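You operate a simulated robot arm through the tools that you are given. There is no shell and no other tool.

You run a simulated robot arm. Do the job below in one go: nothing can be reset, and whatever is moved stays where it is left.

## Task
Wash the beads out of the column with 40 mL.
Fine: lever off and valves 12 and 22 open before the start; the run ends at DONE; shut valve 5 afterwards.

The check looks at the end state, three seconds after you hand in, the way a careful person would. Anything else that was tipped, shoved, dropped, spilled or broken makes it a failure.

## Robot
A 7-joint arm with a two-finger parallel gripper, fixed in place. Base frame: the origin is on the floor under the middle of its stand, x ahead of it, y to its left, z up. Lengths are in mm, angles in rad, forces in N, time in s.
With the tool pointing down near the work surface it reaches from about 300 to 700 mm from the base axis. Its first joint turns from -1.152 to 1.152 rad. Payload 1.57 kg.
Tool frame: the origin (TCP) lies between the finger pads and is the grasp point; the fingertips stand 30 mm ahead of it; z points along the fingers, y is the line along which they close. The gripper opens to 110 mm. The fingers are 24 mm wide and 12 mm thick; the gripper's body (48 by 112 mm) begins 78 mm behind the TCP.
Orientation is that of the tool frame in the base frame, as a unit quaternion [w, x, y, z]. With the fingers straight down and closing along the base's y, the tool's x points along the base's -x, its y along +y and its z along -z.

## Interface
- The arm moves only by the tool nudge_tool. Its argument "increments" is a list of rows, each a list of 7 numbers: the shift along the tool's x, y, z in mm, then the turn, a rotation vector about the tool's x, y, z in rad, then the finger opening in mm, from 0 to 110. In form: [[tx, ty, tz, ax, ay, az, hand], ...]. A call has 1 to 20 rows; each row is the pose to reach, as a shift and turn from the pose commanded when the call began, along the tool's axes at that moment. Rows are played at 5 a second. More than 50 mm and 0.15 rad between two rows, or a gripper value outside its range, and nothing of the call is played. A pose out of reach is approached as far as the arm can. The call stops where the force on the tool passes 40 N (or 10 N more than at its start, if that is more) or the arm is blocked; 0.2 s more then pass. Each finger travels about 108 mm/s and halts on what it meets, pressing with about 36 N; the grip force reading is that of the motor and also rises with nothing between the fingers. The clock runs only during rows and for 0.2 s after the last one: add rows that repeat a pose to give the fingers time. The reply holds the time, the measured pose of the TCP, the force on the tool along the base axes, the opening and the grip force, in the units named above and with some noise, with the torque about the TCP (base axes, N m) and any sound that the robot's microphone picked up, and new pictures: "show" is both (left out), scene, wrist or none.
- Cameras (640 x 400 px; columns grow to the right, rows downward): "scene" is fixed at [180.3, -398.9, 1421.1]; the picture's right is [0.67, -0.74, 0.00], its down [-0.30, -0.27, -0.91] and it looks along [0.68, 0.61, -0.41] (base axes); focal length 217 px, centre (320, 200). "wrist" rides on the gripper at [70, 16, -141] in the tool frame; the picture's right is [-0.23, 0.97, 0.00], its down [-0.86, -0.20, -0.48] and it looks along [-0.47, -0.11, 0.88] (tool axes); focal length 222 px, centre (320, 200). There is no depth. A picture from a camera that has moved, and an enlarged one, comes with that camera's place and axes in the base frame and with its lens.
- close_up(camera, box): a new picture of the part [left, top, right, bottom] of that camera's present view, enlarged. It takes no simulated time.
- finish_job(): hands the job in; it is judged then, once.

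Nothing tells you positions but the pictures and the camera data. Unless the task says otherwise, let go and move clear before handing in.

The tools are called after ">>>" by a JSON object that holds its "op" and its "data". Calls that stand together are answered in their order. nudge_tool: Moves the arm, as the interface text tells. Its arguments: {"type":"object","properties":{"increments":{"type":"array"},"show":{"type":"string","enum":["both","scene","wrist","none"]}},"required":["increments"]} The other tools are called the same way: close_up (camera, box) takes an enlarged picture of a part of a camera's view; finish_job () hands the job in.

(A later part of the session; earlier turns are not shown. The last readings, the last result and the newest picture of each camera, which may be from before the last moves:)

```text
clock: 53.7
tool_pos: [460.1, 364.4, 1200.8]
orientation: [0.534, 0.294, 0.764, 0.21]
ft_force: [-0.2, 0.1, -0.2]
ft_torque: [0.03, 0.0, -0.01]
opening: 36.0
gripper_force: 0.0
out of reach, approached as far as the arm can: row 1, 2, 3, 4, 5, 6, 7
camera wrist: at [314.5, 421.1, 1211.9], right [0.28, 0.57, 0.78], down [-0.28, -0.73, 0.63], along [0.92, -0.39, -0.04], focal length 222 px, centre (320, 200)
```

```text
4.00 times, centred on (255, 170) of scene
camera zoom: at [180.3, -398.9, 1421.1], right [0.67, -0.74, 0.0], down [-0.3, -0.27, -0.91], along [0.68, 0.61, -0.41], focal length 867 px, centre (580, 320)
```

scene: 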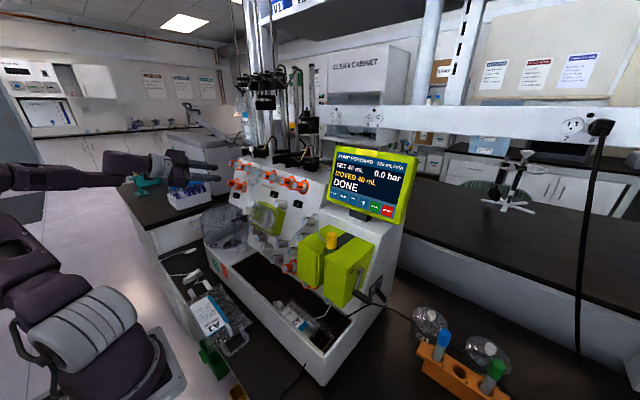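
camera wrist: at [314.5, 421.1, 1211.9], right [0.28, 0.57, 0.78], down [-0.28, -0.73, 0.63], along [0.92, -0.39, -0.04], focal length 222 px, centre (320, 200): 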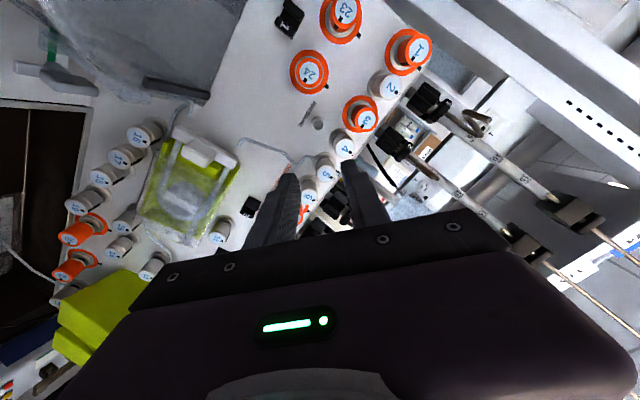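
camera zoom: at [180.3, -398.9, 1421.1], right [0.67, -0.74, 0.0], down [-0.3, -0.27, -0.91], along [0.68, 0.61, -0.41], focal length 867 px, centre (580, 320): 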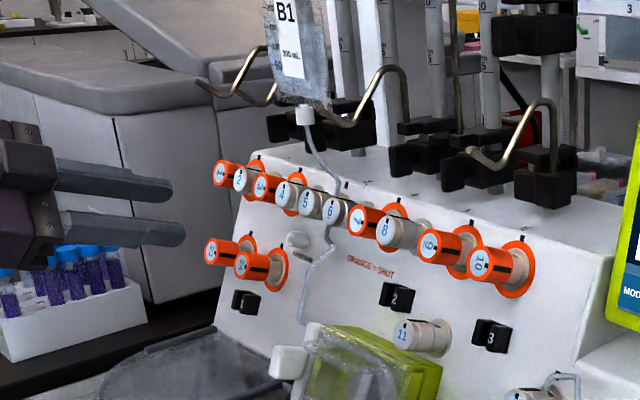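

Positive roll is out of reach here. I'll roll the other way, to about −0.78, and see whether the arm has more room.

>>> {"op": "nudge_tool", "data": {"increments": [[0, 0, 0, 0, 0, -0.14, 36], [0, 0, 0, 0, 0, -0.28, 36], [0, 0, 0, 0, 0, -0.42, 36], [0, 0, 0, 0, 0, -0.56, 36], [0, 0, 0, 0, 0, -0.7, 36], [0, 0, 0, 0, 0, -0.84, 36], [0, 0, 0, 0, 0, -0.98, 36], [0, 0, 0, 0, 0, -1.12, 36], [0, 0, 0, 0, 0, -1.26, 36], [0, 0, 0, 0, 0, -1.4, 36], [0, 0, 0, 0, 0, -1.53, 36], [0, 0, 0, 0, 0, -1.53, 36]]}}

```text
clock: 56.3
tool_pos: [460.1, 369.1, 1199.7]
orientation: [0.531, -0.319, 0.754, -0.219]
ft_force: [0.0, -0.4, -1.4]
ft_torque: [-0.03, 0.01, 0.0]
opening: 36.1
gripper_force: 0.0
out of reach, approached as far as the arm can: row 3, 4, 5, 6, 7, 8, 9, 10, 11, 12
camera wrist: at [306.7, 327.6, 1190.4], right [-0.19, 0.84, -0.5], down [-0.2, 0.47, 0.86], along [0.96, 0.26, 0.08], focal length 222 px, centre (320, 200)
```

scene: 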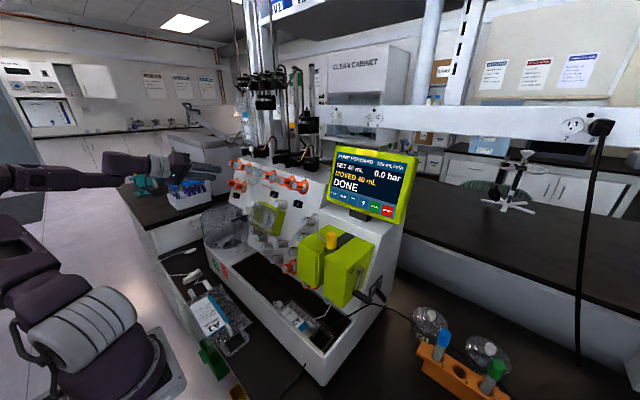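
wrist: 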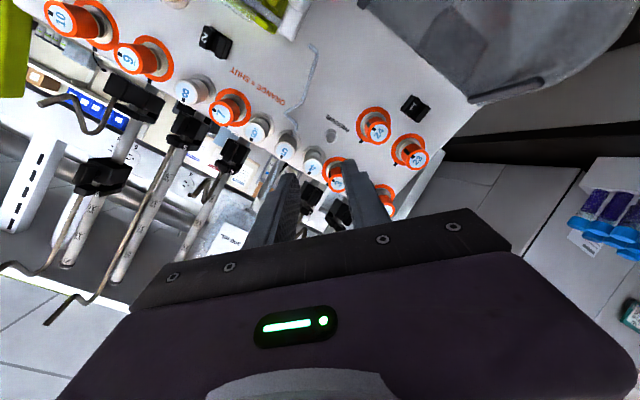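

The −45° roll is achieved. Now I'll try moving forward onto the axis at 60 mm out.

>>> {"op": "nudge_tool", "data": {"increments": [[0.5, -11, 18, 0, 0, 0, 36], [1, -23, 37, -0.008, 0.008, 0, 36], [1.5, -35, 56, -0.017, 0.017, 0, 36], [2, -46, 73.9, -0.017, 0.017, 0, 36], [2, -46, 73.9, -0.017, 0.017, 0, 36]]}}

>>> {"op": "close_up", "data": {"camera": "wrist", "box": [220, 40, 420, 200]}}

>>> {"op": "close_up", "data": {"camera": "scene", "box": [190, 120, 320, 220]}}

```text
clock: 57.5
tool_pos: [473.6, 333.5, 1213.8]
orientation: [0.522, -0.321, 0.76, -0.215]
ft_force: [-0.2, -1.4, 0.6]
ft_torque: [0.01, 0.06, 0.05]
opening: 35.7
gripper_force: 0.0
out of reach, approached as far as the arm can: row 1, 2, 3, 4, 5
camera wrist: at [320.1, 292.9, 1209.0], right [-0.2, 0.85, -0.5], down [-0.18, 0.47, 0.87], along [0.96, 0.26, 0.06], focal length 222 px, centre (320, 200)
```

scene: 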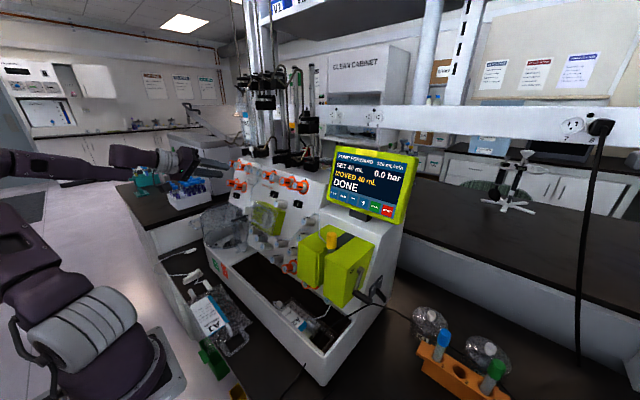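
wrist: 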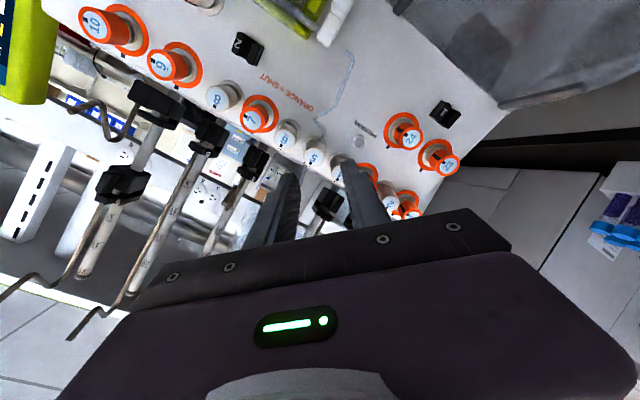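

```text
2.50 times, centred on (320, 120) of wrist
camera zoom: at [320.1, 292.9, 1209.0], right [-0.2, 0.85, -0.5], down [-0.18, 0.47, 0.87], along [0.96, 0.26, 0.06], focal length 555 px, centre (320, 400)
```

zoom: 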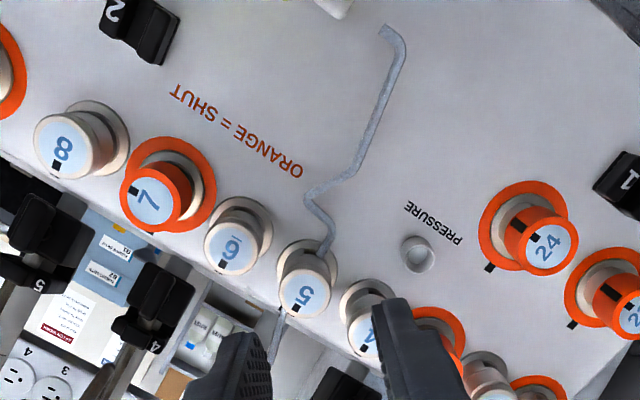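

```text
4.00 times, centred on (255, 170) of scene
camera zoom: at [180.4, -399.0, 1421.1], right [0.67, -0.74, 0.0], down [-0.3, -0.27, -0.91], along [0.68, 0.61, -0.41], focal length 867 px, centre (580, 320)
```

zoom: 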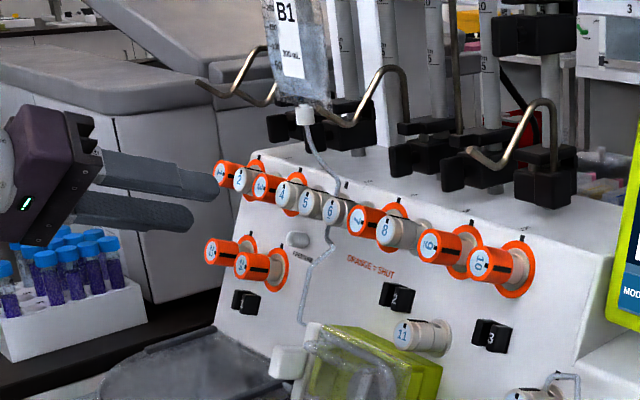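

The arm is stuck in an elbow-out posture here. I'll unroll, go back to a tool-down pose around (400,275,1230) to recover a better elbow position, and then come forward again.

>>> {"op": "nudge_tool", "data": {"increments": [[0, 0, -5, 0, 0, 0.13, 30], [0, 0, -10, 0, 0, 0.26, 20], [0, 0, -10, 0, 0, 0.39, 10], [0, 0, -10, 0, 0, 0.52, 0], [0, 0, -10, 0, 0, 0.65, 0], [0, 0, -10, 0, 0, 0.79, 0], [0, 0, -10, 0, 0, 0.79, 0]]}}

```text
clock: 59.1
tool_pos: [465.9, 335.0, 1220.3]
orientation: [0.564, -0.003, 0.826, 0.003]
ft_force: [0.6, -0.7, -1.1]
ft_torque: [0.0, 0.01, 0.01]
opening: 0.0
gripper_force: 21.5
camera wrist: at [309.7, 348.9, 1206.8], right [0.08, 0.97, 0.21], down [-0.13, -0.2, 0.97], along [0.99, -0.1, 0.12], focal length 222 px, centre (320, 200)
```

scene: 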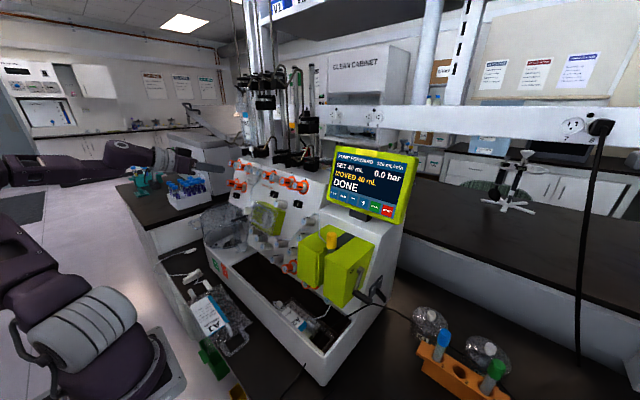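
wrist: 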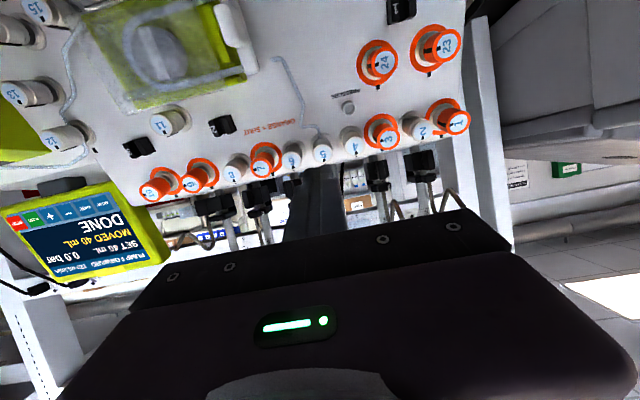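

Now I'll pitch the tool back to pointing down while pulling in slightly.

>>> {"op": "nudge_tool", "data": {"increments": [[1.6, -6.7, -7.2, 0, 0.133, 0, 0], [3.3, -13.3, -14.5, 0, 0.266, 0, 0], [4.9, -20, -21.7, 0, 0.399, 0, 0], [6.6, -26.7, -28.9, 0, 0.532, 0, 0], [8.2, -33.3, -36.2, 0, 0.665, 0, 0], [9.9, -40, -43.4, 0, 0.798, 0, 0], [11.5, -46.7, -50.6, 0, 0.931, 0, 0], [13.2, -53.3, -57.9, 0, 1.064, 0, 0], [14.8, -60, -65.1, 0, 1.197, 0, 0], [14.8, -60, -65.1, 0, 1.197, 0, 0]]}}

```text
clock: 61.3
tool_pos: [346.5, 324.4, 1238.3]
orientation: [0.222, -0.006, 0.975, 0.0]
ft_force: [0.3, 0.1, -0.9]
ft_torque: [0.03, -0.01, -0.02]
opening: 0.3
gripper_force: 21.0
out of reach, approached as far as the arm can: row 2, 3, 4, 5, 6, 7, 8, 9, 10
camera wrist: at [223.2, 339.0, 1336.0], right [0.19, 0.98, 0.1], down [0.57, -0.19, 0.8], along [0.8, -0.1, -0.59], focal length 222 px, centre (320, 200)
```

scene: 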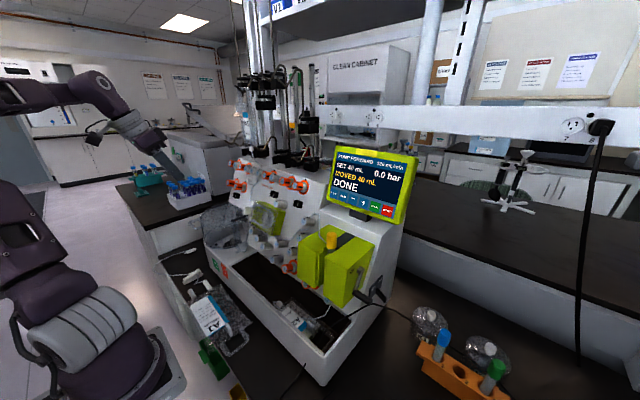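
wrist: 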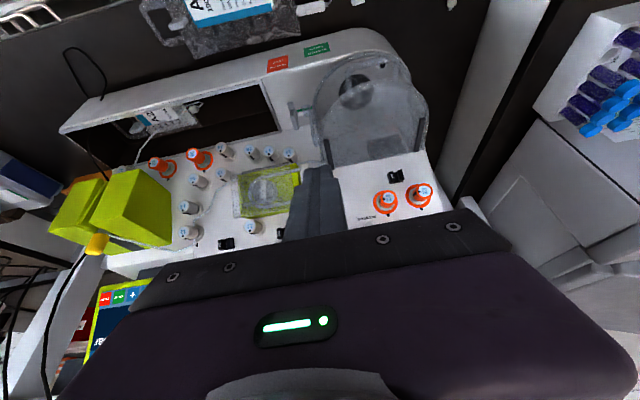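

The base joint is at its limit. I'll swing back toward the centre with the tool pointing down to recover a normal elbow-up posture.

>>> {"op": "nudge_tool", "data": {"increments": [[-12.4, -40.5, 4.3, 0, 0.056, 0, 0], [-24.7, -81, 8.6, 0, 0.112, 0, 0], [-37.1, -121.5, 12.8, 0, 0.168, 0, 0], [-49.5, -162, 17.1, 0, 0.224, 0, 0], [-61.8, -202.5, 21.4, 0, 0.28, 0, 0], [-74.2, -243, 25.7, 0, 0.336, 0, 0], [-86.5, -283.5, 29.9, 0, 0.392, 0, 0], [-98.9, -324, 34.2, 0, 0.448, 0, 0], [-98.9, -324, 34.2, 0, 0.448, 0, 0]]}}

```text
clock: 63.3
tool_pos: [464.5, 2.2, 1248.5]
orientation: [-0.001, -0.007, 1.0, -0.001]
ft_force: [0.7, -0.1, 0.1]
ft_torque: [0.02, 0.0, 0.01]
opening: 0.0
gripper_force: 21.9
out of reach, approached as far as the arm can: row 2
camera wrist: at [394.6, 17.3, 1389.5], right [0.21, 0.98, 0.0], down [0.86, -0.19, 0.48], along [0.47, -0.1, -0.88], focal length 222 px, centre (320, 200)
```

scene: 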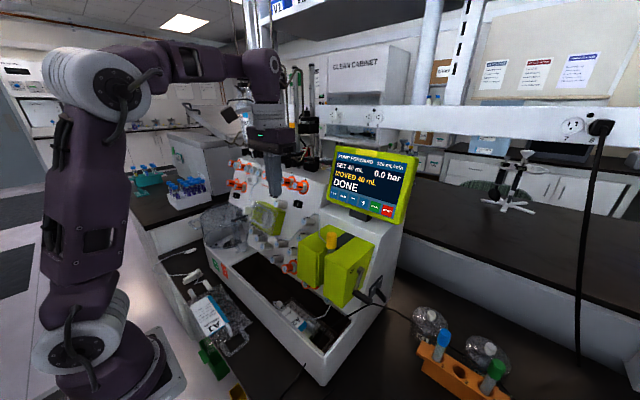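
wrist: 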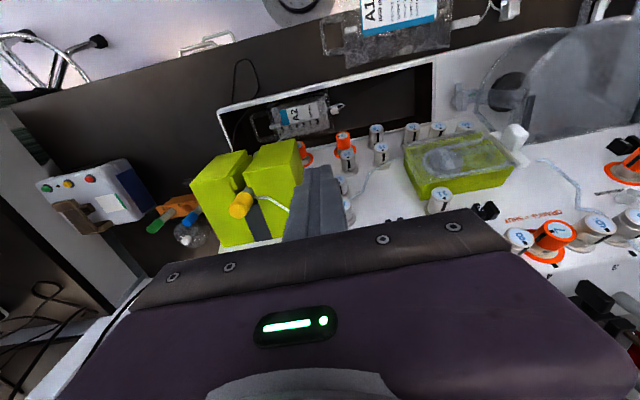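

The posture is elbow-up again. Next I'll go to (420,250,1215) with the tool still pointing down.

>>> {"op": "nudge_tool", "data": {"increments": [[7.4, 41.3, 5.5, 0, 0, 0, 0], [14.8, 82.7, 11, 0, 0, 0, 0], [22.3, 124, 16.5, 0, 0, 0, 0], [29.7, 165.3, 22, 0, 0, 0, 0], [37.1, 206.7, 27.5, 0, 0, 0, 0], [44.5, 248, 33, 0, 0, 0, 0], [44.5, 248, 33, 0, 0, 0, 0]]}}

```text
clock: 64.9
tool_pos: [415.4, 251.3, 1216.8]
orientation: [0.0, -0.006, 1.0, -0.001]
ft_force: [0.2, -0.2, 0.5]
ft_torque: [0.0, -0.01, -0.03]
opening: 0.1
gripper_force: 22.0
camera wrist: at [344.9, 266.1, 1357.9], right [0.21, 0.98, 0.0], down [0.86, -0.19, 0.48], along [0.47, -0.1, -0.88], focal length 222 px, centre (320, 200)
```

scene: 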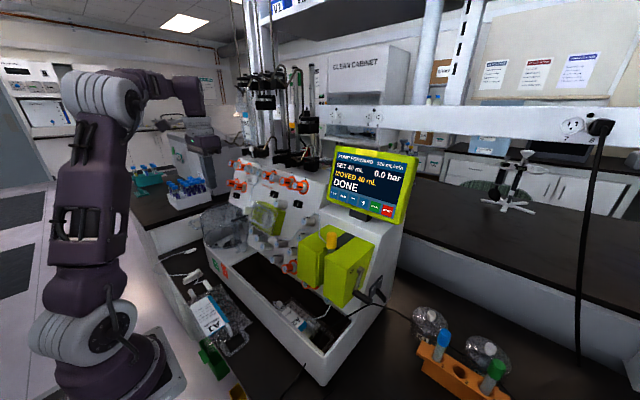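
wrist: 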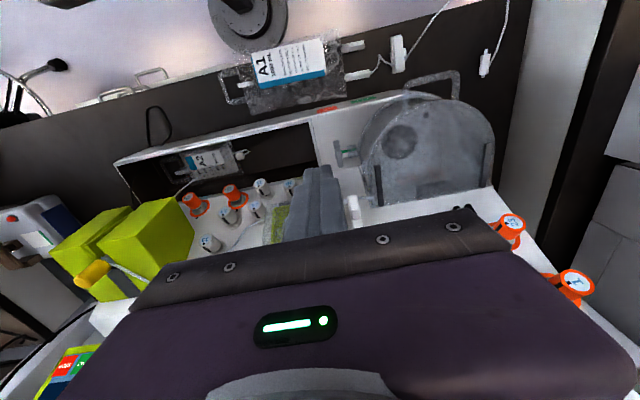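

The posture is good with no limits hit. Now I'll pitch forward to the panel angle while moving to about 76 mm out on valve 5's axis.

>>> {"op": "nudge_tool", "data": {"increments": [[-12.2, 9.3, 0.8, 0, -0.133, 0, 10], [-24.4, 18.6, 1.6, 0, -0.266, 0, 20], [-36.5, 27.9, 2.4, 0, -0.399, 0, 30], [-48.7, 37.2, 3.2, 0, -0.532, 0, 36], [-60.9, 46.5, 4.1, 0, -0.665, 0, 36], [-73.1, 55.8, 4.9, 0, -0.798, 0, 36], [-85.2, 65.1, 5.7, 0, -0.931, 0, 36], [-97.4, 74.4, 6.5, 0, -1.064, 0, 36], [-109.6, 83.7, 7.3, 0, -1.197, 0, 36], [-109.6, 83.7, 7.3, 0, -1.197, 0, 36]]}}

>>> {"op": "close_up", "data": {"camera": "wrist", "box": [220, 40, 420, 200]}}

```text
clock: 67.1
tool_pos: [519.6, 336.5, 1208.2]
orientation: [0.563, -0.007, 0.826, 0.004]
ft_force: [-0.7, -0.1, 0.1]
ft_torque: [0.02, 0.01, 0.02]
opening: 36.3
gripper_force: 0.0
camera wrist: at [362.2, 349.3, 1194.5], right [0.07, 0.98, 0.21], down [-0.13, -0.2, 0.97], along [0.99, -0.1, 0.11], focal length 222 px, centre (320, 200)
```

scene: 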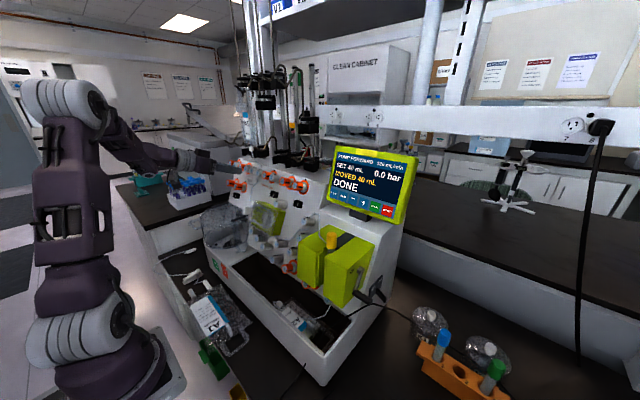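
wrist: 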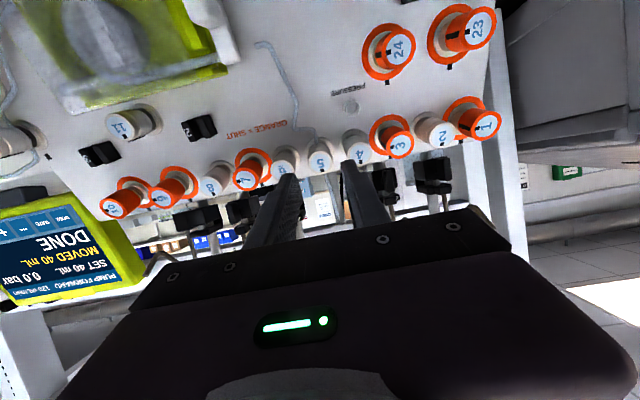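

```text
2.50 times, centred on (320, 120) of wrist
camera zoom: at [362.2, 349.3, 1194.5], right [0.07, 0.98, 0.21], down [-0.13, -0.2, 0.97], along [0.99, -0.1, 0.11], focal length 555 px, centre (320, 400)
```

zoom: 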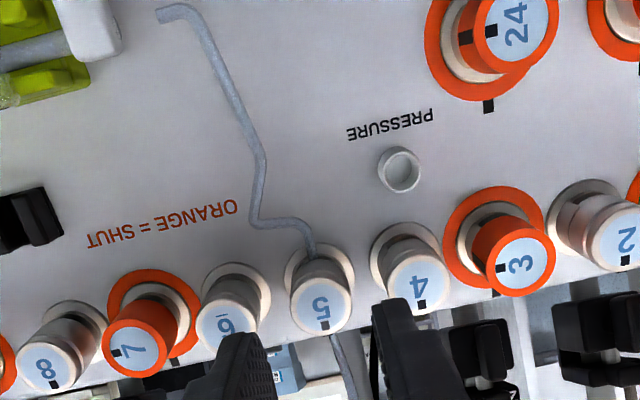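

The pose was reached cleanly. The cap is at (596,334.8,1181). I'll test rolling to +1.18 rad here, with the fingers above and below so they stay away from valves 4 and 6.

>>> {"op": "nudge_tool", "data": {"increments": [[-0.5, -0.4, 0, 0, 0, 0.13, 38], [-1, -0.8, 0, 0, 0, 0.26, 38], [-1.5, -1.2, 0, 0, 0, 0.39, 38], [-2, -1.7, 0, 0, 0, 0.52, 38], [-2.6, -1.7, 0, 0, 0, 0.65, 38], [-2.6, -1.7, 0, 0, 0, 0.78, 38], [-2.6, -1.7, 0, 0, 0, 0.91, 38], [-2.6, -1.7, 0, 0, 0, 1.04, 38], [-2.6, -1.7, 0, 0, 0, 1.18, 38], [-2.6, -1.7, 0, 0, 0, 1.18, 38]]}}

>>> {"op": "close_up", "data": {"camera": "wrist", "box": [220, 40, 420, 200]}}

>>> {"op": "close_up", "data": {"camera": "scene", "box": [190, 120, 320, 220]}}

```text
clock: 68.9
tool_pos: [563.3, 291.4, 1174.5]
orientation: [0.586, 0.319, 0.729, 0.151]
ft_force: [-40.0, -7.8, 16.9]
ft_torque: [0.2, -0.57, 0.26]
opening: 30.9
gripper_force: 0.1
out of reach, approached as far as the arm can: row 6, 7
stopped in row 8: the force on the tool passed its limit at 326 N (the readings are from after the stop); the commanded pose is now the measured one
camera wrist: at [426.5, 370.2, 1169.9], right [0.31, 0.59, 0.75], down [-0.42, -0.62, 0.66], along [0.85, -0.52, 0.05], focal length 222 px, centre (320, 200)
```

scene: 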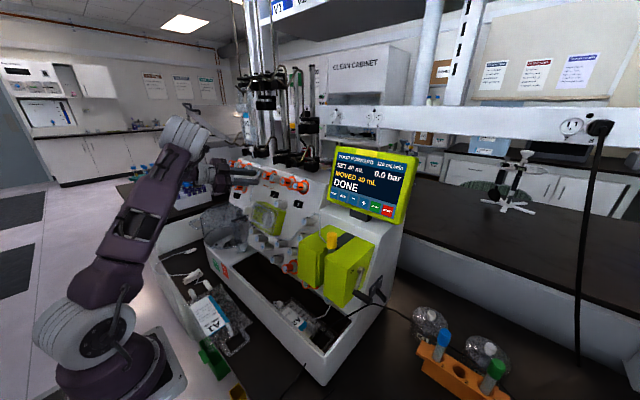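
wrist: 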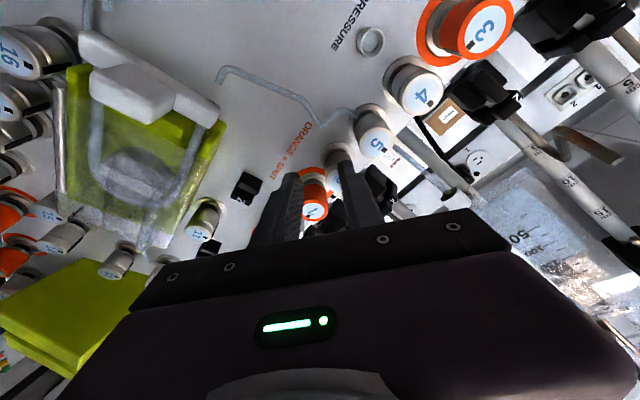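

```text
2.50 times, centred on (320, 120) of wrist
camera zoom: at [426.5, 370.2, 1169.9], right [0.31, 0.59, 0.75], down [-0.42, -0.62, 0.66], along [0.85, -0.52, 0.05], focal length 555 px, centre (320, 400)
```

zoom: 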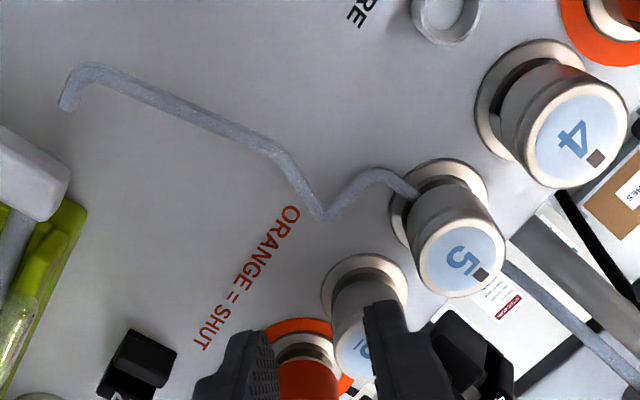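

```text
4.00 times, centred on (255, 170) of scene
camera zoom: at [178.5, -399.3, 1421.2], right [0.67, -0.74, 0.0], down [-0.3, -0.27, -0.91], along [0.68, 0.61, -0.41], focal length 867 px, centre (580, 320)
```

zoom: 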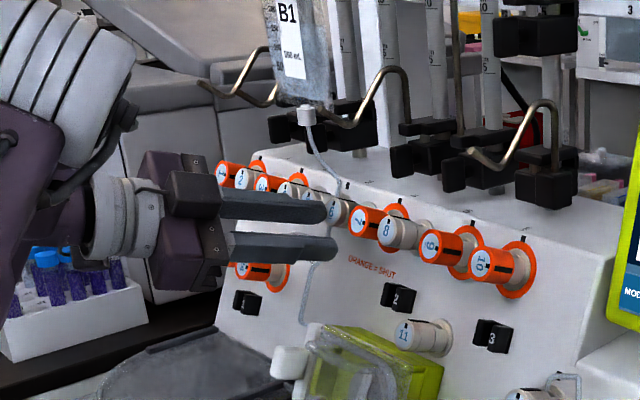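

The arm snapped to another configuration and a finger bumped the front of valve 6. I'll back straight off along the tool axis and inspect.

>>> {"op": "nudge_tool", "data": {"increments": [[0, 0, -8, 0, 0, 0, 31], [0, 0, -20, 0, 0, 0, 31], [0, 0, -35, 0, 0, 0, 31], [0, 0, -50, 0, 0, 0, 31], [0, 0, -50, 0, 0, 0, 31]]}}

>>> {"op": "close_up", "data": {"camera": "wrist", "box": [220, 40, 440, 200]}}

>>> {"op": "close_up", "data": {"camera": "scene", "box": [190, 120, 320, 220]}}

```text
clock: 70.1
tool_pos: [520.3, 298.0, 1183.3]
orientation: [0.584, 0.321, 0.731, 0.147]
ft_force: [-0.7, 0.4, 0.0]
ft_torque: [-0.02, -0.01, -0.01]
opening: 31.3
gripper_force: 0.1
camera wrist: at [382.9, 376.0, 1179.3], right [0.31, 0.59, 0.75], down [-0.42, -0.62, 0.66], along [0.85, -0.52, 0.05], focal length 222 px, centre (320, 200)
```

scene: 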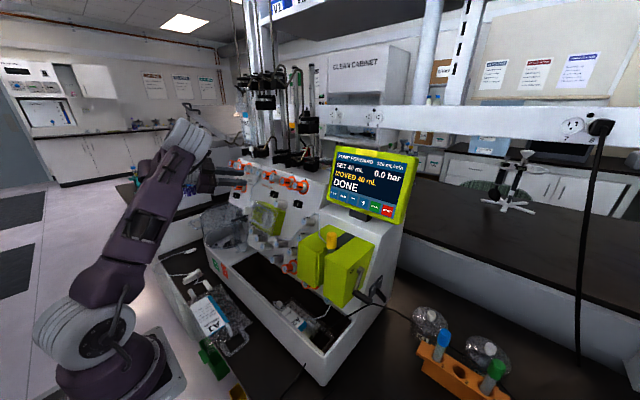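
wrist: 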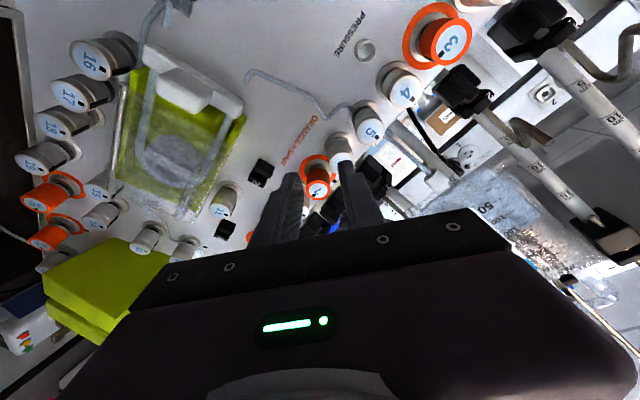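

```text
2.50 times, centred on (330, 120) of wrist
camera zoom: at [382.9, 376.0, 1179.3], right [0.31, 0.59, 0.75], down [-0.42, -0.62, 0.66], along [0.85, -0.52, 0.05], focal length 555 px, centre (295, 400)
```

zoom: 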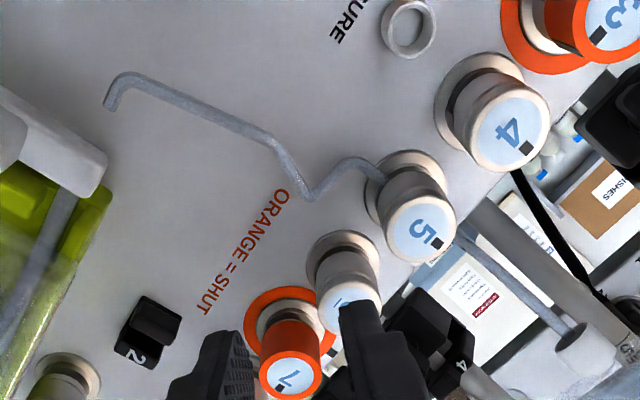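

```text
4.00 times, centred on (255, 170) of scene
camera zoom: at [180.3, -398.9, 1421.1], right [0.67, -0.74, 0.0], down [-0.3, -0.27, -0.91], along [0.68, 0.61, -0.41], focal length 867 px, centre (580, 320)
```

zoom: 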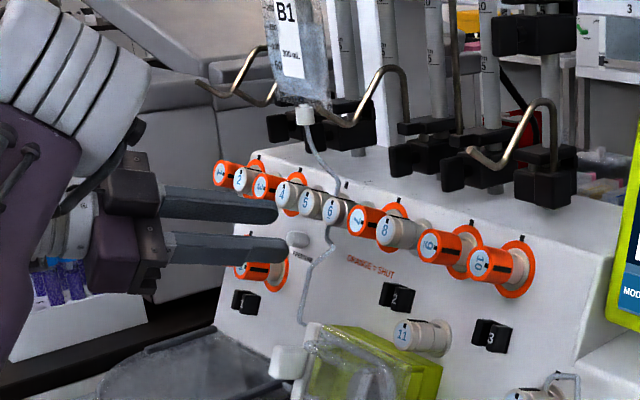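

The knobs and tubes look intact. I'll back off further and return to the tool-down, elbow-up pose, then try the negative roll direction instead, well away from the panel.

>>> {"op": "nudge_tool", "data": {"increments": [[0, 0, -25, 0, 0, 0, 31], [0, 0, -50, 0, 0, 0, 31], [-4, -4.2, -54.7, 0.0294, 0.1168, -0.0642, 31], [-8.1, -8.3, -59.4, 0.0588, 0.2336, -0.1284, 31], [-12.1, -12.5, -64.2, 0.0882, 0.3504, -0.1926, 31], [-16.1, -16.6, -68.9, 0.1176, 0.4672, -0.2568, 31], [-20.2, -20.8, -73.6, 0.147, 0.584, -0.321, 31], [-24.2, -24.9, -78.3, 0.1764, 0.7008, -0.3852, 31]]}}

```text
clock: 71.9
tool_pos: [440.5, 276.9, 1210.1]
orientation: [0.287, 0.156, 0.942, 0.074]
ft_force: [-0.1, -0.4, 0.8]
ft_torque: [0.03, 0.01, 0.02]
opening: 30.7
gripper_force: 0.0
out of reach, approached as far as the arm can: row 2
camera wrist: at [309.3, 308.5, 1294.5], right [0.43, 0.84, 0.34], down [0.35, -0.5, 0.79], along [0.83, -0.22, -0.51], focal length 222 px, centre (320, 200)
```

scene: 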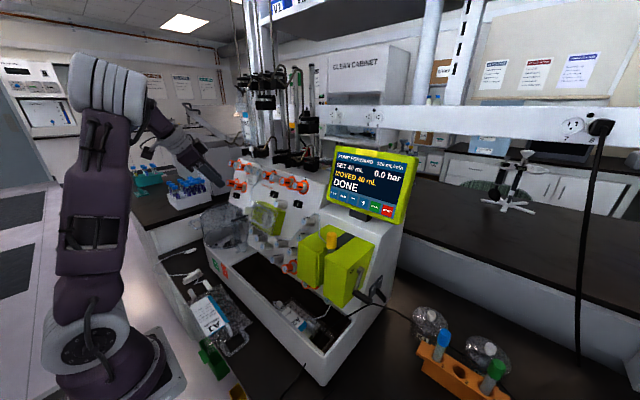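
wrist: 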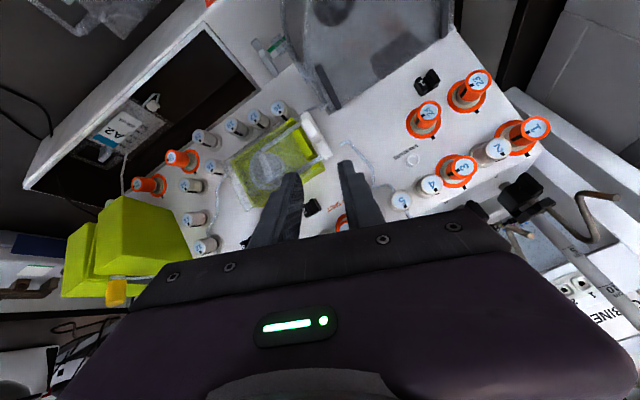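

The arm is in a good posture again. In free space I'll go to tool-down with a roll of −1.18.

>>> {"op": "nudge_tool", "data": {"increments": [[0.6, -2.4, -1.8, -0.0183, 0.052, -0.1216, 36], [1.3, -4.9, -3.6, -0.0365, 0.104, -0.2431, 36], [1.9, -7.3, -5.4, -0.0548, 0.156, -0.3647, 36], [2.6, -9.7, -7.1, -0.073, 0.2081, -0.4862, 36], [3.2, -12.2, -8.9, -0.0913, 0.2601, -0.6078, 36], [3.9, -14.6, -10.7, -0.1095, 0.3121, -0.7294, 36], [4.5, -17, -12.5, -0.1278, 0.3641, -0.8509, 36], [5.1, -19.5, -14.3, -0.146, 0.4161, -0.9725, 36], [5.8, -21.9, -16.1, -0.1643, 0.4682, -1.094, 36], [6.4, -24.3, -17.8, -0.1825, 0.5202, -1.2156, 36], [7.1, -26.8, -19.6, -0.2008, 0.5722, -1.3371, 36], [7.7, -29.2, -21.4, -0.219, 0.6242, -1.4587, 36], [7.7, -29.2, -21.4, -0.219, 0.6242, -1.4587, 36]]}}

```text
clock: 74.7
tool_pos: [413.9, 250.3, 1219.3]
orientation: [0.001, -0.556, 0.831, -0.001]
ft_force: [0.5, -0.2, 0.7]
ft_torque: [0.0, -0.01, 0.0]
opening: 36.1
gripper_force: 0.1
camera wrist: at [372.4, 192.3, 1359.7], right [-0.81, 0.58, 0.0], down [0.51, 0.72, 0.48], along [0.28, 0.39, -0.88], focal length 222 px, centre (320, 200)
```

scene: 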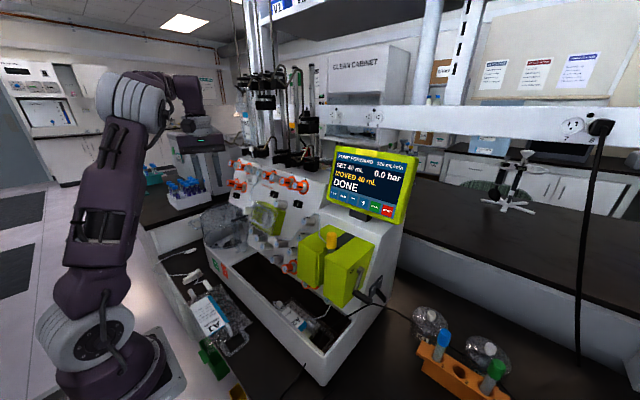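
wrist: 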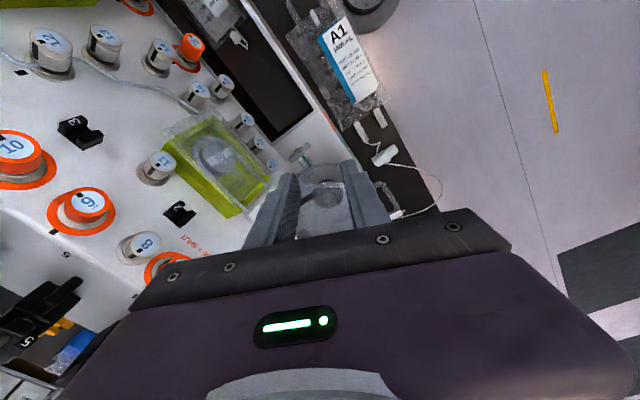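

The negative roll works well. I'll roll on to −1.57, so the fingers close vertically.

>>> {"op": "nudge_tool", "data": {"increments": [[0, 0, 0, 0, 0, -0.13, 38], [0, 0, 0, 0, 0, -0.26, 38], [0, 0, 0, 0, 0, -0.39, 38], [0, 0, 0, 0, 0, -0.39, 38]], "show": "none"}}

```text
clock: 75.7
tool_pos: [416.1, 250.8, 1219.0]
orientation: [0.0, -0.706, 0.708, -0.002]
ft_force: [0.1, 0.3, -0.4]
ft_torque: [-0.01, -0.02, -0.01]
opening: 37.9
gripper_force: 0.1
```

The roll of −1.57 is reached without trouble. Now I'll pitch forward to the panel angle, stopping 110 mm out from valve 5.

>>> {"op": "nudge_tool", "data": {"increments": [[-9.4, -8.7, -0.3, 0.133, 0, 0, 38], [-18.7, -17.3, -0.7, 0.266, 0, 0, 38], [-28.1, -26, -1, 0.399, 0, 0, 38], [-37.4, -34.7, -1.3, 0.532, 0, 0, 38], [-46.8, -43.3, -1.7, 0.665, 0, 0, 38], [-56.1, -52, -2, 0.798, 0, 0, 38], [-65.5, -60.7, -2.3, 0.931, 0, 0, 38], [-74.8, -69.3, -2.7, 1.064, 0, 0, 38], [-84.2, -78, -3, 1.197, 0, 0, 38], [-84.2, -78, -3, 1.197, 0, 0, 38]]}}

```text
clock: 77.9
tool_pos: [492.3, 333.5, 1221.1]
orientation: [0.398, -0.583, 0.584, -0.4]
ft_force: [-0.3, 0.9, -0.5]
ft_torque: [0.01, 0.03, 0.03]
opening: 37.8
gripper_force: 0.1
camera wrist: at [353.9, 264.6, 1258.5], right [-0.35, 0.23, -0.91], down [-0.37, 0.86, 0.36], along [0.86, 0.46, -0.22], focal length 222 px, centre (320, 200)
```

scene: 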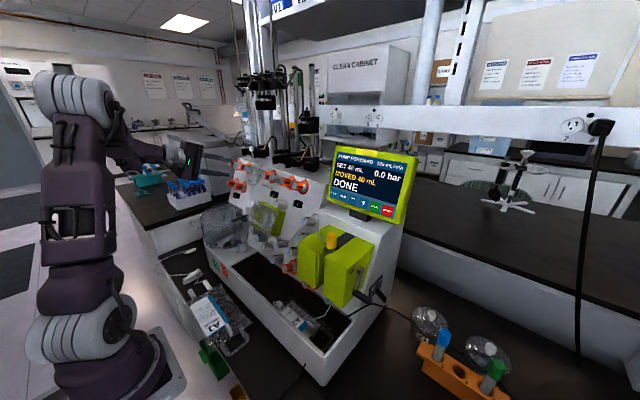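
wrist: 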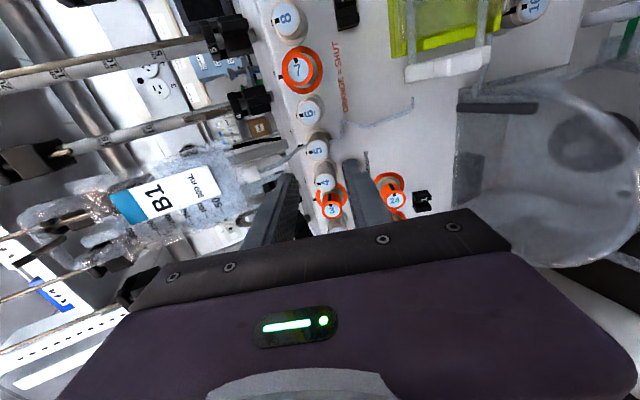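

No limits were hit. I'll zoom in to refine valve 5 and check that valve 6 wasn't moved.

>>> {"op": "close_up", "data": {"camera": "wrist", "box": [240, 40, 420, 230]}}

>>> {"op": "close_up", "data": {"camera": "scene", "box": [190, 120, 320, 220]}}

```text
2.11 times, centred on (330, 135) of wrist
camera zoom: at [353.9, 264.6, 1258.5], right [-0.35, 0.23, -0.91], down [-0.37, 0.86, 0.36], along [0.86, 0.46, -0.22], focal length 468 px, centre (299, 337)
```

zoom: 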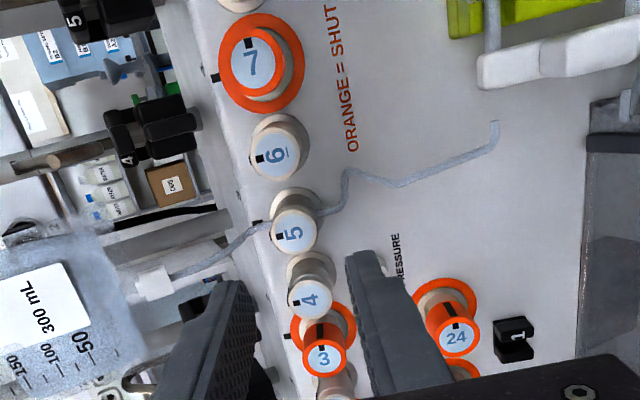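

```text
4.00 times, centred on (255, 170) of scene
camera zoom: at [180.3, -398.9, 1421.1], right [0.67, -0.74, 0.0], down [-0.3, -0.27, -0.91], along [0.68, 0.61, -0.41], focal length 867 px, centre (580, 320)
```

zoom: 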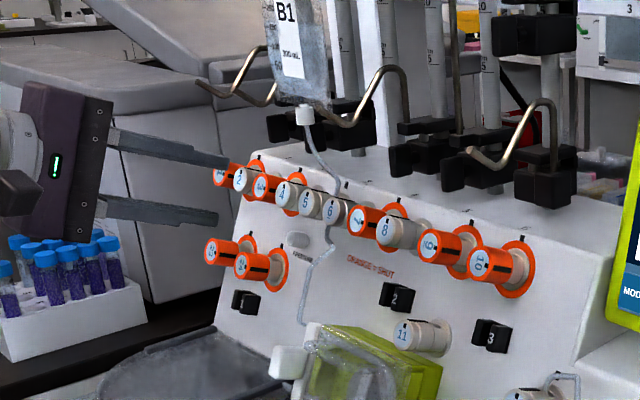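

Valves 4, 5 and 6 are upright and undisturbed. I'll roll to −1.96 here, the start angle for a clockwise turn, and check for limits.

>>> {"op": "nudge_tool", "data": {"increments": [[0, 0, 0, 0, 0, -0.13, 38], [0, 0, 0, 0, 0, -0.26, 38], [0, 0, 0, 0, 0, -0.39, 38], [0, 0, 0, 0, 0, -0.39, 38]], "show": "scene"}}

```text
clock: 78.9
tool_pos: [492.7, 335.7, 1222.5]
orientation: [-0.312, 0.686, -0.46, 0.469]
ft_force: [-0.3, 0.7, 0.7]
ft_torque: [0.0, 0.02, 0.01]
opening: 37.7
gripper_force: 0.0
```

scene: 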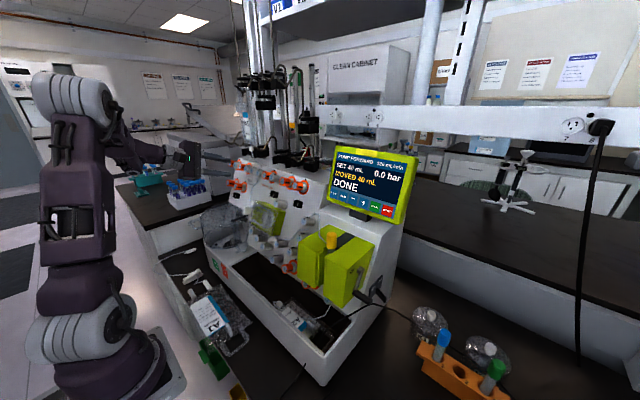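

No limits there either. I'll advance along the axis until the fingertips are about 12 mm short of the cap.

>>> {"op": "nudge_tool", "data": {"increments": [[0.4, -0.9, 25, 0, 0, 0, 38], [0.4, -0.9, 50, 0, 0, 0, 38], [0.4, -0.9, 68, 0, 0, 0, 38], [0.4, -0.9, 68, 0, 0, 0, 38]]}}

>>> {"op": "close_up", "data": {"camera": "wrist", "box": [230, 60, 410, 220]}}

>>> {"op": "close_up", "data": {"camera": "scene", "box": [210, 130, 310, 210]}}

```text
clock: 79.9
tool_pos: [558.6, 334.8, 1196.6]
orientation: [-0.312, 0.685, -0.461, 0.469]
ft_force: [0.2, -0.8, 0.2]
ft_torque: [-0.01, -0.01, 0.0]
opening: 37.7
gripper_force: 0.1
camera wrist: at [430.8, 263.9, 1258.9], right [-0.36, -0.16, -0.92], down [-0.49, 0.87, 0.04], along [0.79, 0.47, -0.39], focal length 222 px, centre (320, 200)
```

scene: 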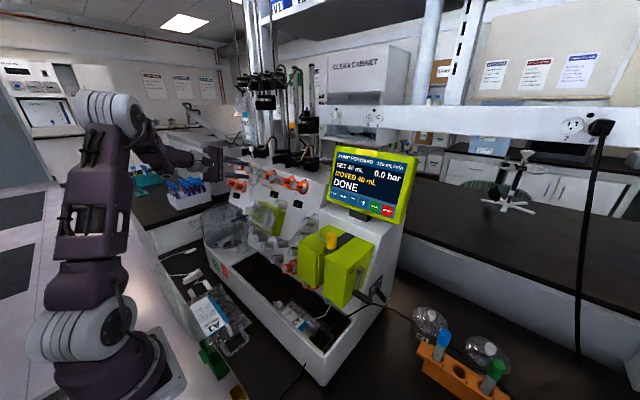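
wrist: 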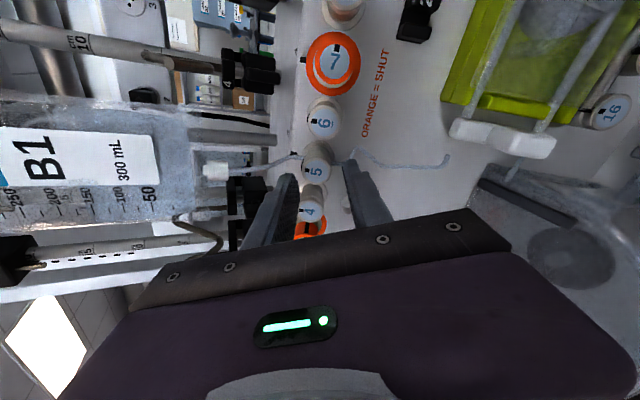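

```text
2.50 times, centred on (320, 140) of wrist
camera zoom: at [430.8, 263.9, 1258.9], right [-0.36, -0.16, -0.92], down [-0.49, 0.87, 0.04], along [0.79, 0.47, -0.39], focal length 555 px, centre (320, 350)
```

zoom: 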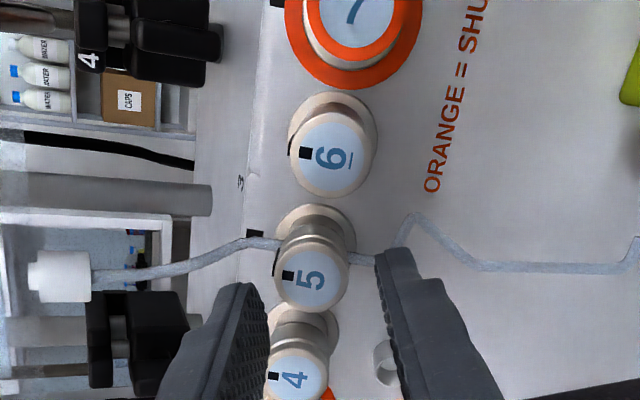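

```text
5.00 times, centred on (260, 170) of scene
camera zoom: at [180.3, -398.9, 1421.1], right [0.67, -0.74, 0.0], down [-0.3, -0.27, -0.91], along [0.68, 0.61, -0.41], focal length 1084 px, centre (620, 350)
```

zoom: 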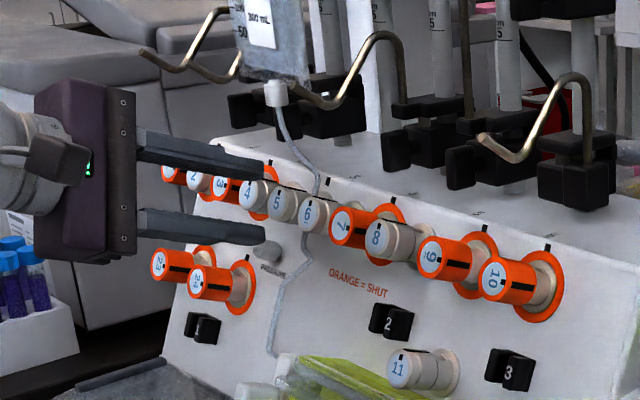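

The fingers straddle valve 5 above and below; a correction of about 3 mm up and 1.6 mm sideways is needed. I'll apply it and move in so the tips pass the cap by about 15 mm.

>>> {"op": "nudge_tool", "data": {"increments": [[2.6, -2.2, 0, 0, 0, 0, 38], [2.6, -2.2, 8, 0, 0, 0, 38], [2.6, -2.2, 17, 0, 0, 0, 38], [2.6, -2.2, 25, 0, 0, 0, 38], [2.6, -2.2, 25, 0, 0, 0, 38]]}}

>>> {"op": "close_up", "data": {"camera": "wrist", "box": [230, 60, 410, 220]}}

>>> {"op": "close_up", "data": {"camera": "scene", "box": [210, 130, 310, 210]}}

```text
clock: 81.1
tool_pos: [581.3, 331.8, 1189.3]
orientation: [-0.312, 0.685, -0.461, 0.47]
ft_force: [-0.4, 0.0, -1.0]
ft_torque: [-0.01, 0.0, 0.0]
opening: 38.0
gripper_force: 0.0
camera wrist: at [453.4, 261.6, 1252.2], right [-0.36, -0.16, -0.92], down [-0.49, 0.87, 0.04], along [0.79, 0.47, -0.39], focal length 222 px, centre (320, 200)
```

scene: 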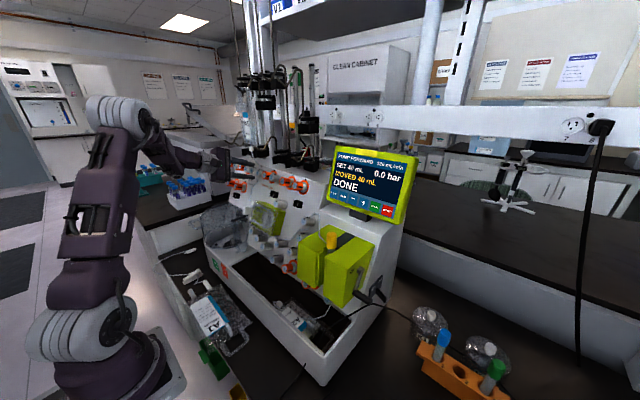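
wrist: 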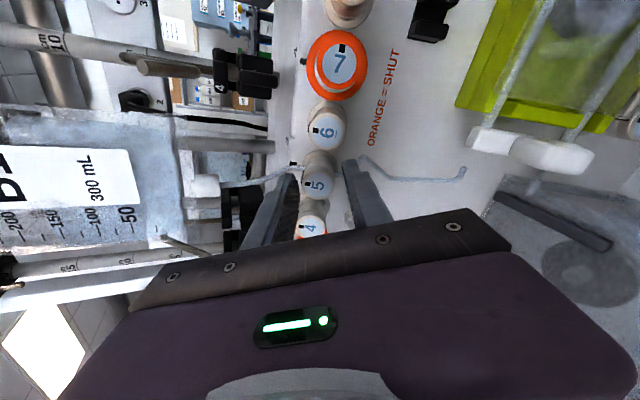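

```text
2.50 times, centred on (320, 140) of wrist
camera zoom: at [453.4, 261.6, 1252.2], right [-0.36, -0.16, -0.92], down [-0.49, 0.87, 0.04], along [0.79, 0.47, -0.39], focal length 555 px, centre (320, 350)
```

zoom: 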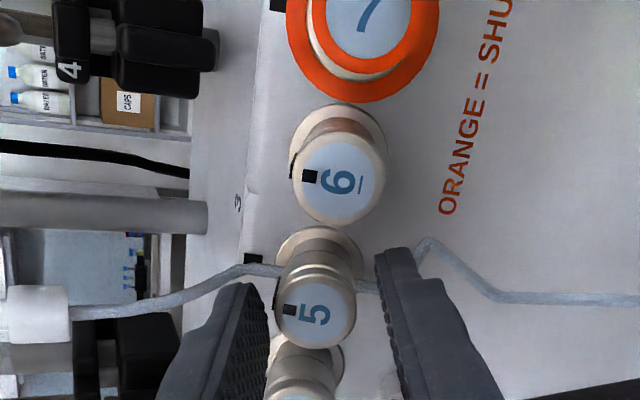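

```text
5.00 times, centred on (260, 170) of scene
camera zoom: at [180.3, -398.9, 1421.1], right [0.67, -0.74, 0.0], down [-0.3, -0.27, -0.91], along [0.68, 0.61, -0.41], focal length 1084 px, centre (620, 350)
```

zoom: 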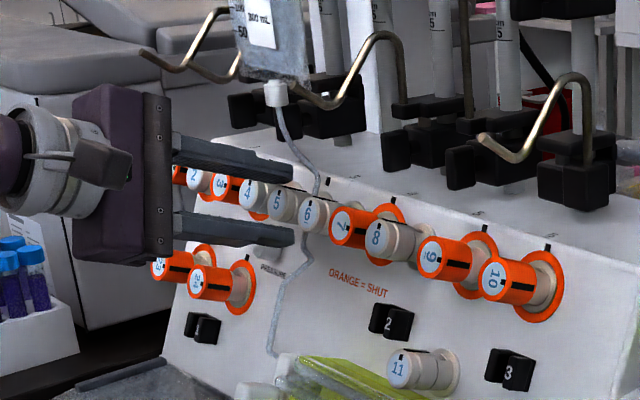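

The tool is well placed around valve 5. I'll close on it.

>>> {"op": "nudge_tool", "data": {"increments": [[0.4, -1.2, 0, 0, 0, 0, 38], [0.4, -1.2, 0, 0, 0, 0, 24], [0.4, -1.2, 0, 0, 0, 0, 10], [0.4, -1.2, 0, 0, 0, 0, 10]], "show": "wrist"}}

>>> {"op": "close_up", "data": {"camera": "wrist", "box": [230, 60, 410, 220]}}

```text
clock: 82.1
tool_pos: [582.3, 333.2, 1191.4]
orientation: [-0.314, 0.685, -0.46, 0.47]
ft_force: [7.3, 6.0, 11.1]
ft_torque: [0.1, 0.0, 0.01]
opening: 26.8
gripper_force: 36.8
camera wrist: at [454.0, 262.1, 1253.6], right [-0.36, -0.16, -0.92], down [-0.49, 0.87, 0.04], along [0.79, 0.47, -0.39], focal length 222 px, centre (320, 200)
```

wrist: 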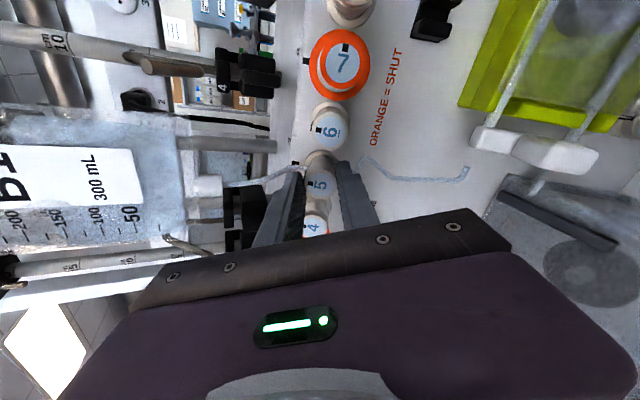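

```text
2.50 times, centred on (320, 140) of wrist
camera zoom: at [454.0, 262.1, 1253.6], right [-0.36, -0.16, -0.92], down [-0.49, 0.87, 0.04], along [0.79, 0.47, -0.39], focal length 555 px, centre (320, 350)
```

zoom: 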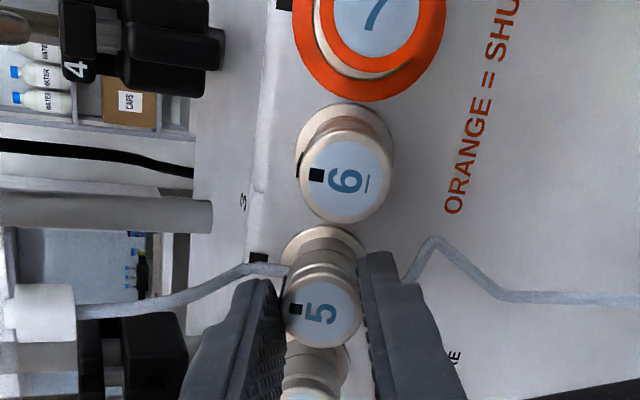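

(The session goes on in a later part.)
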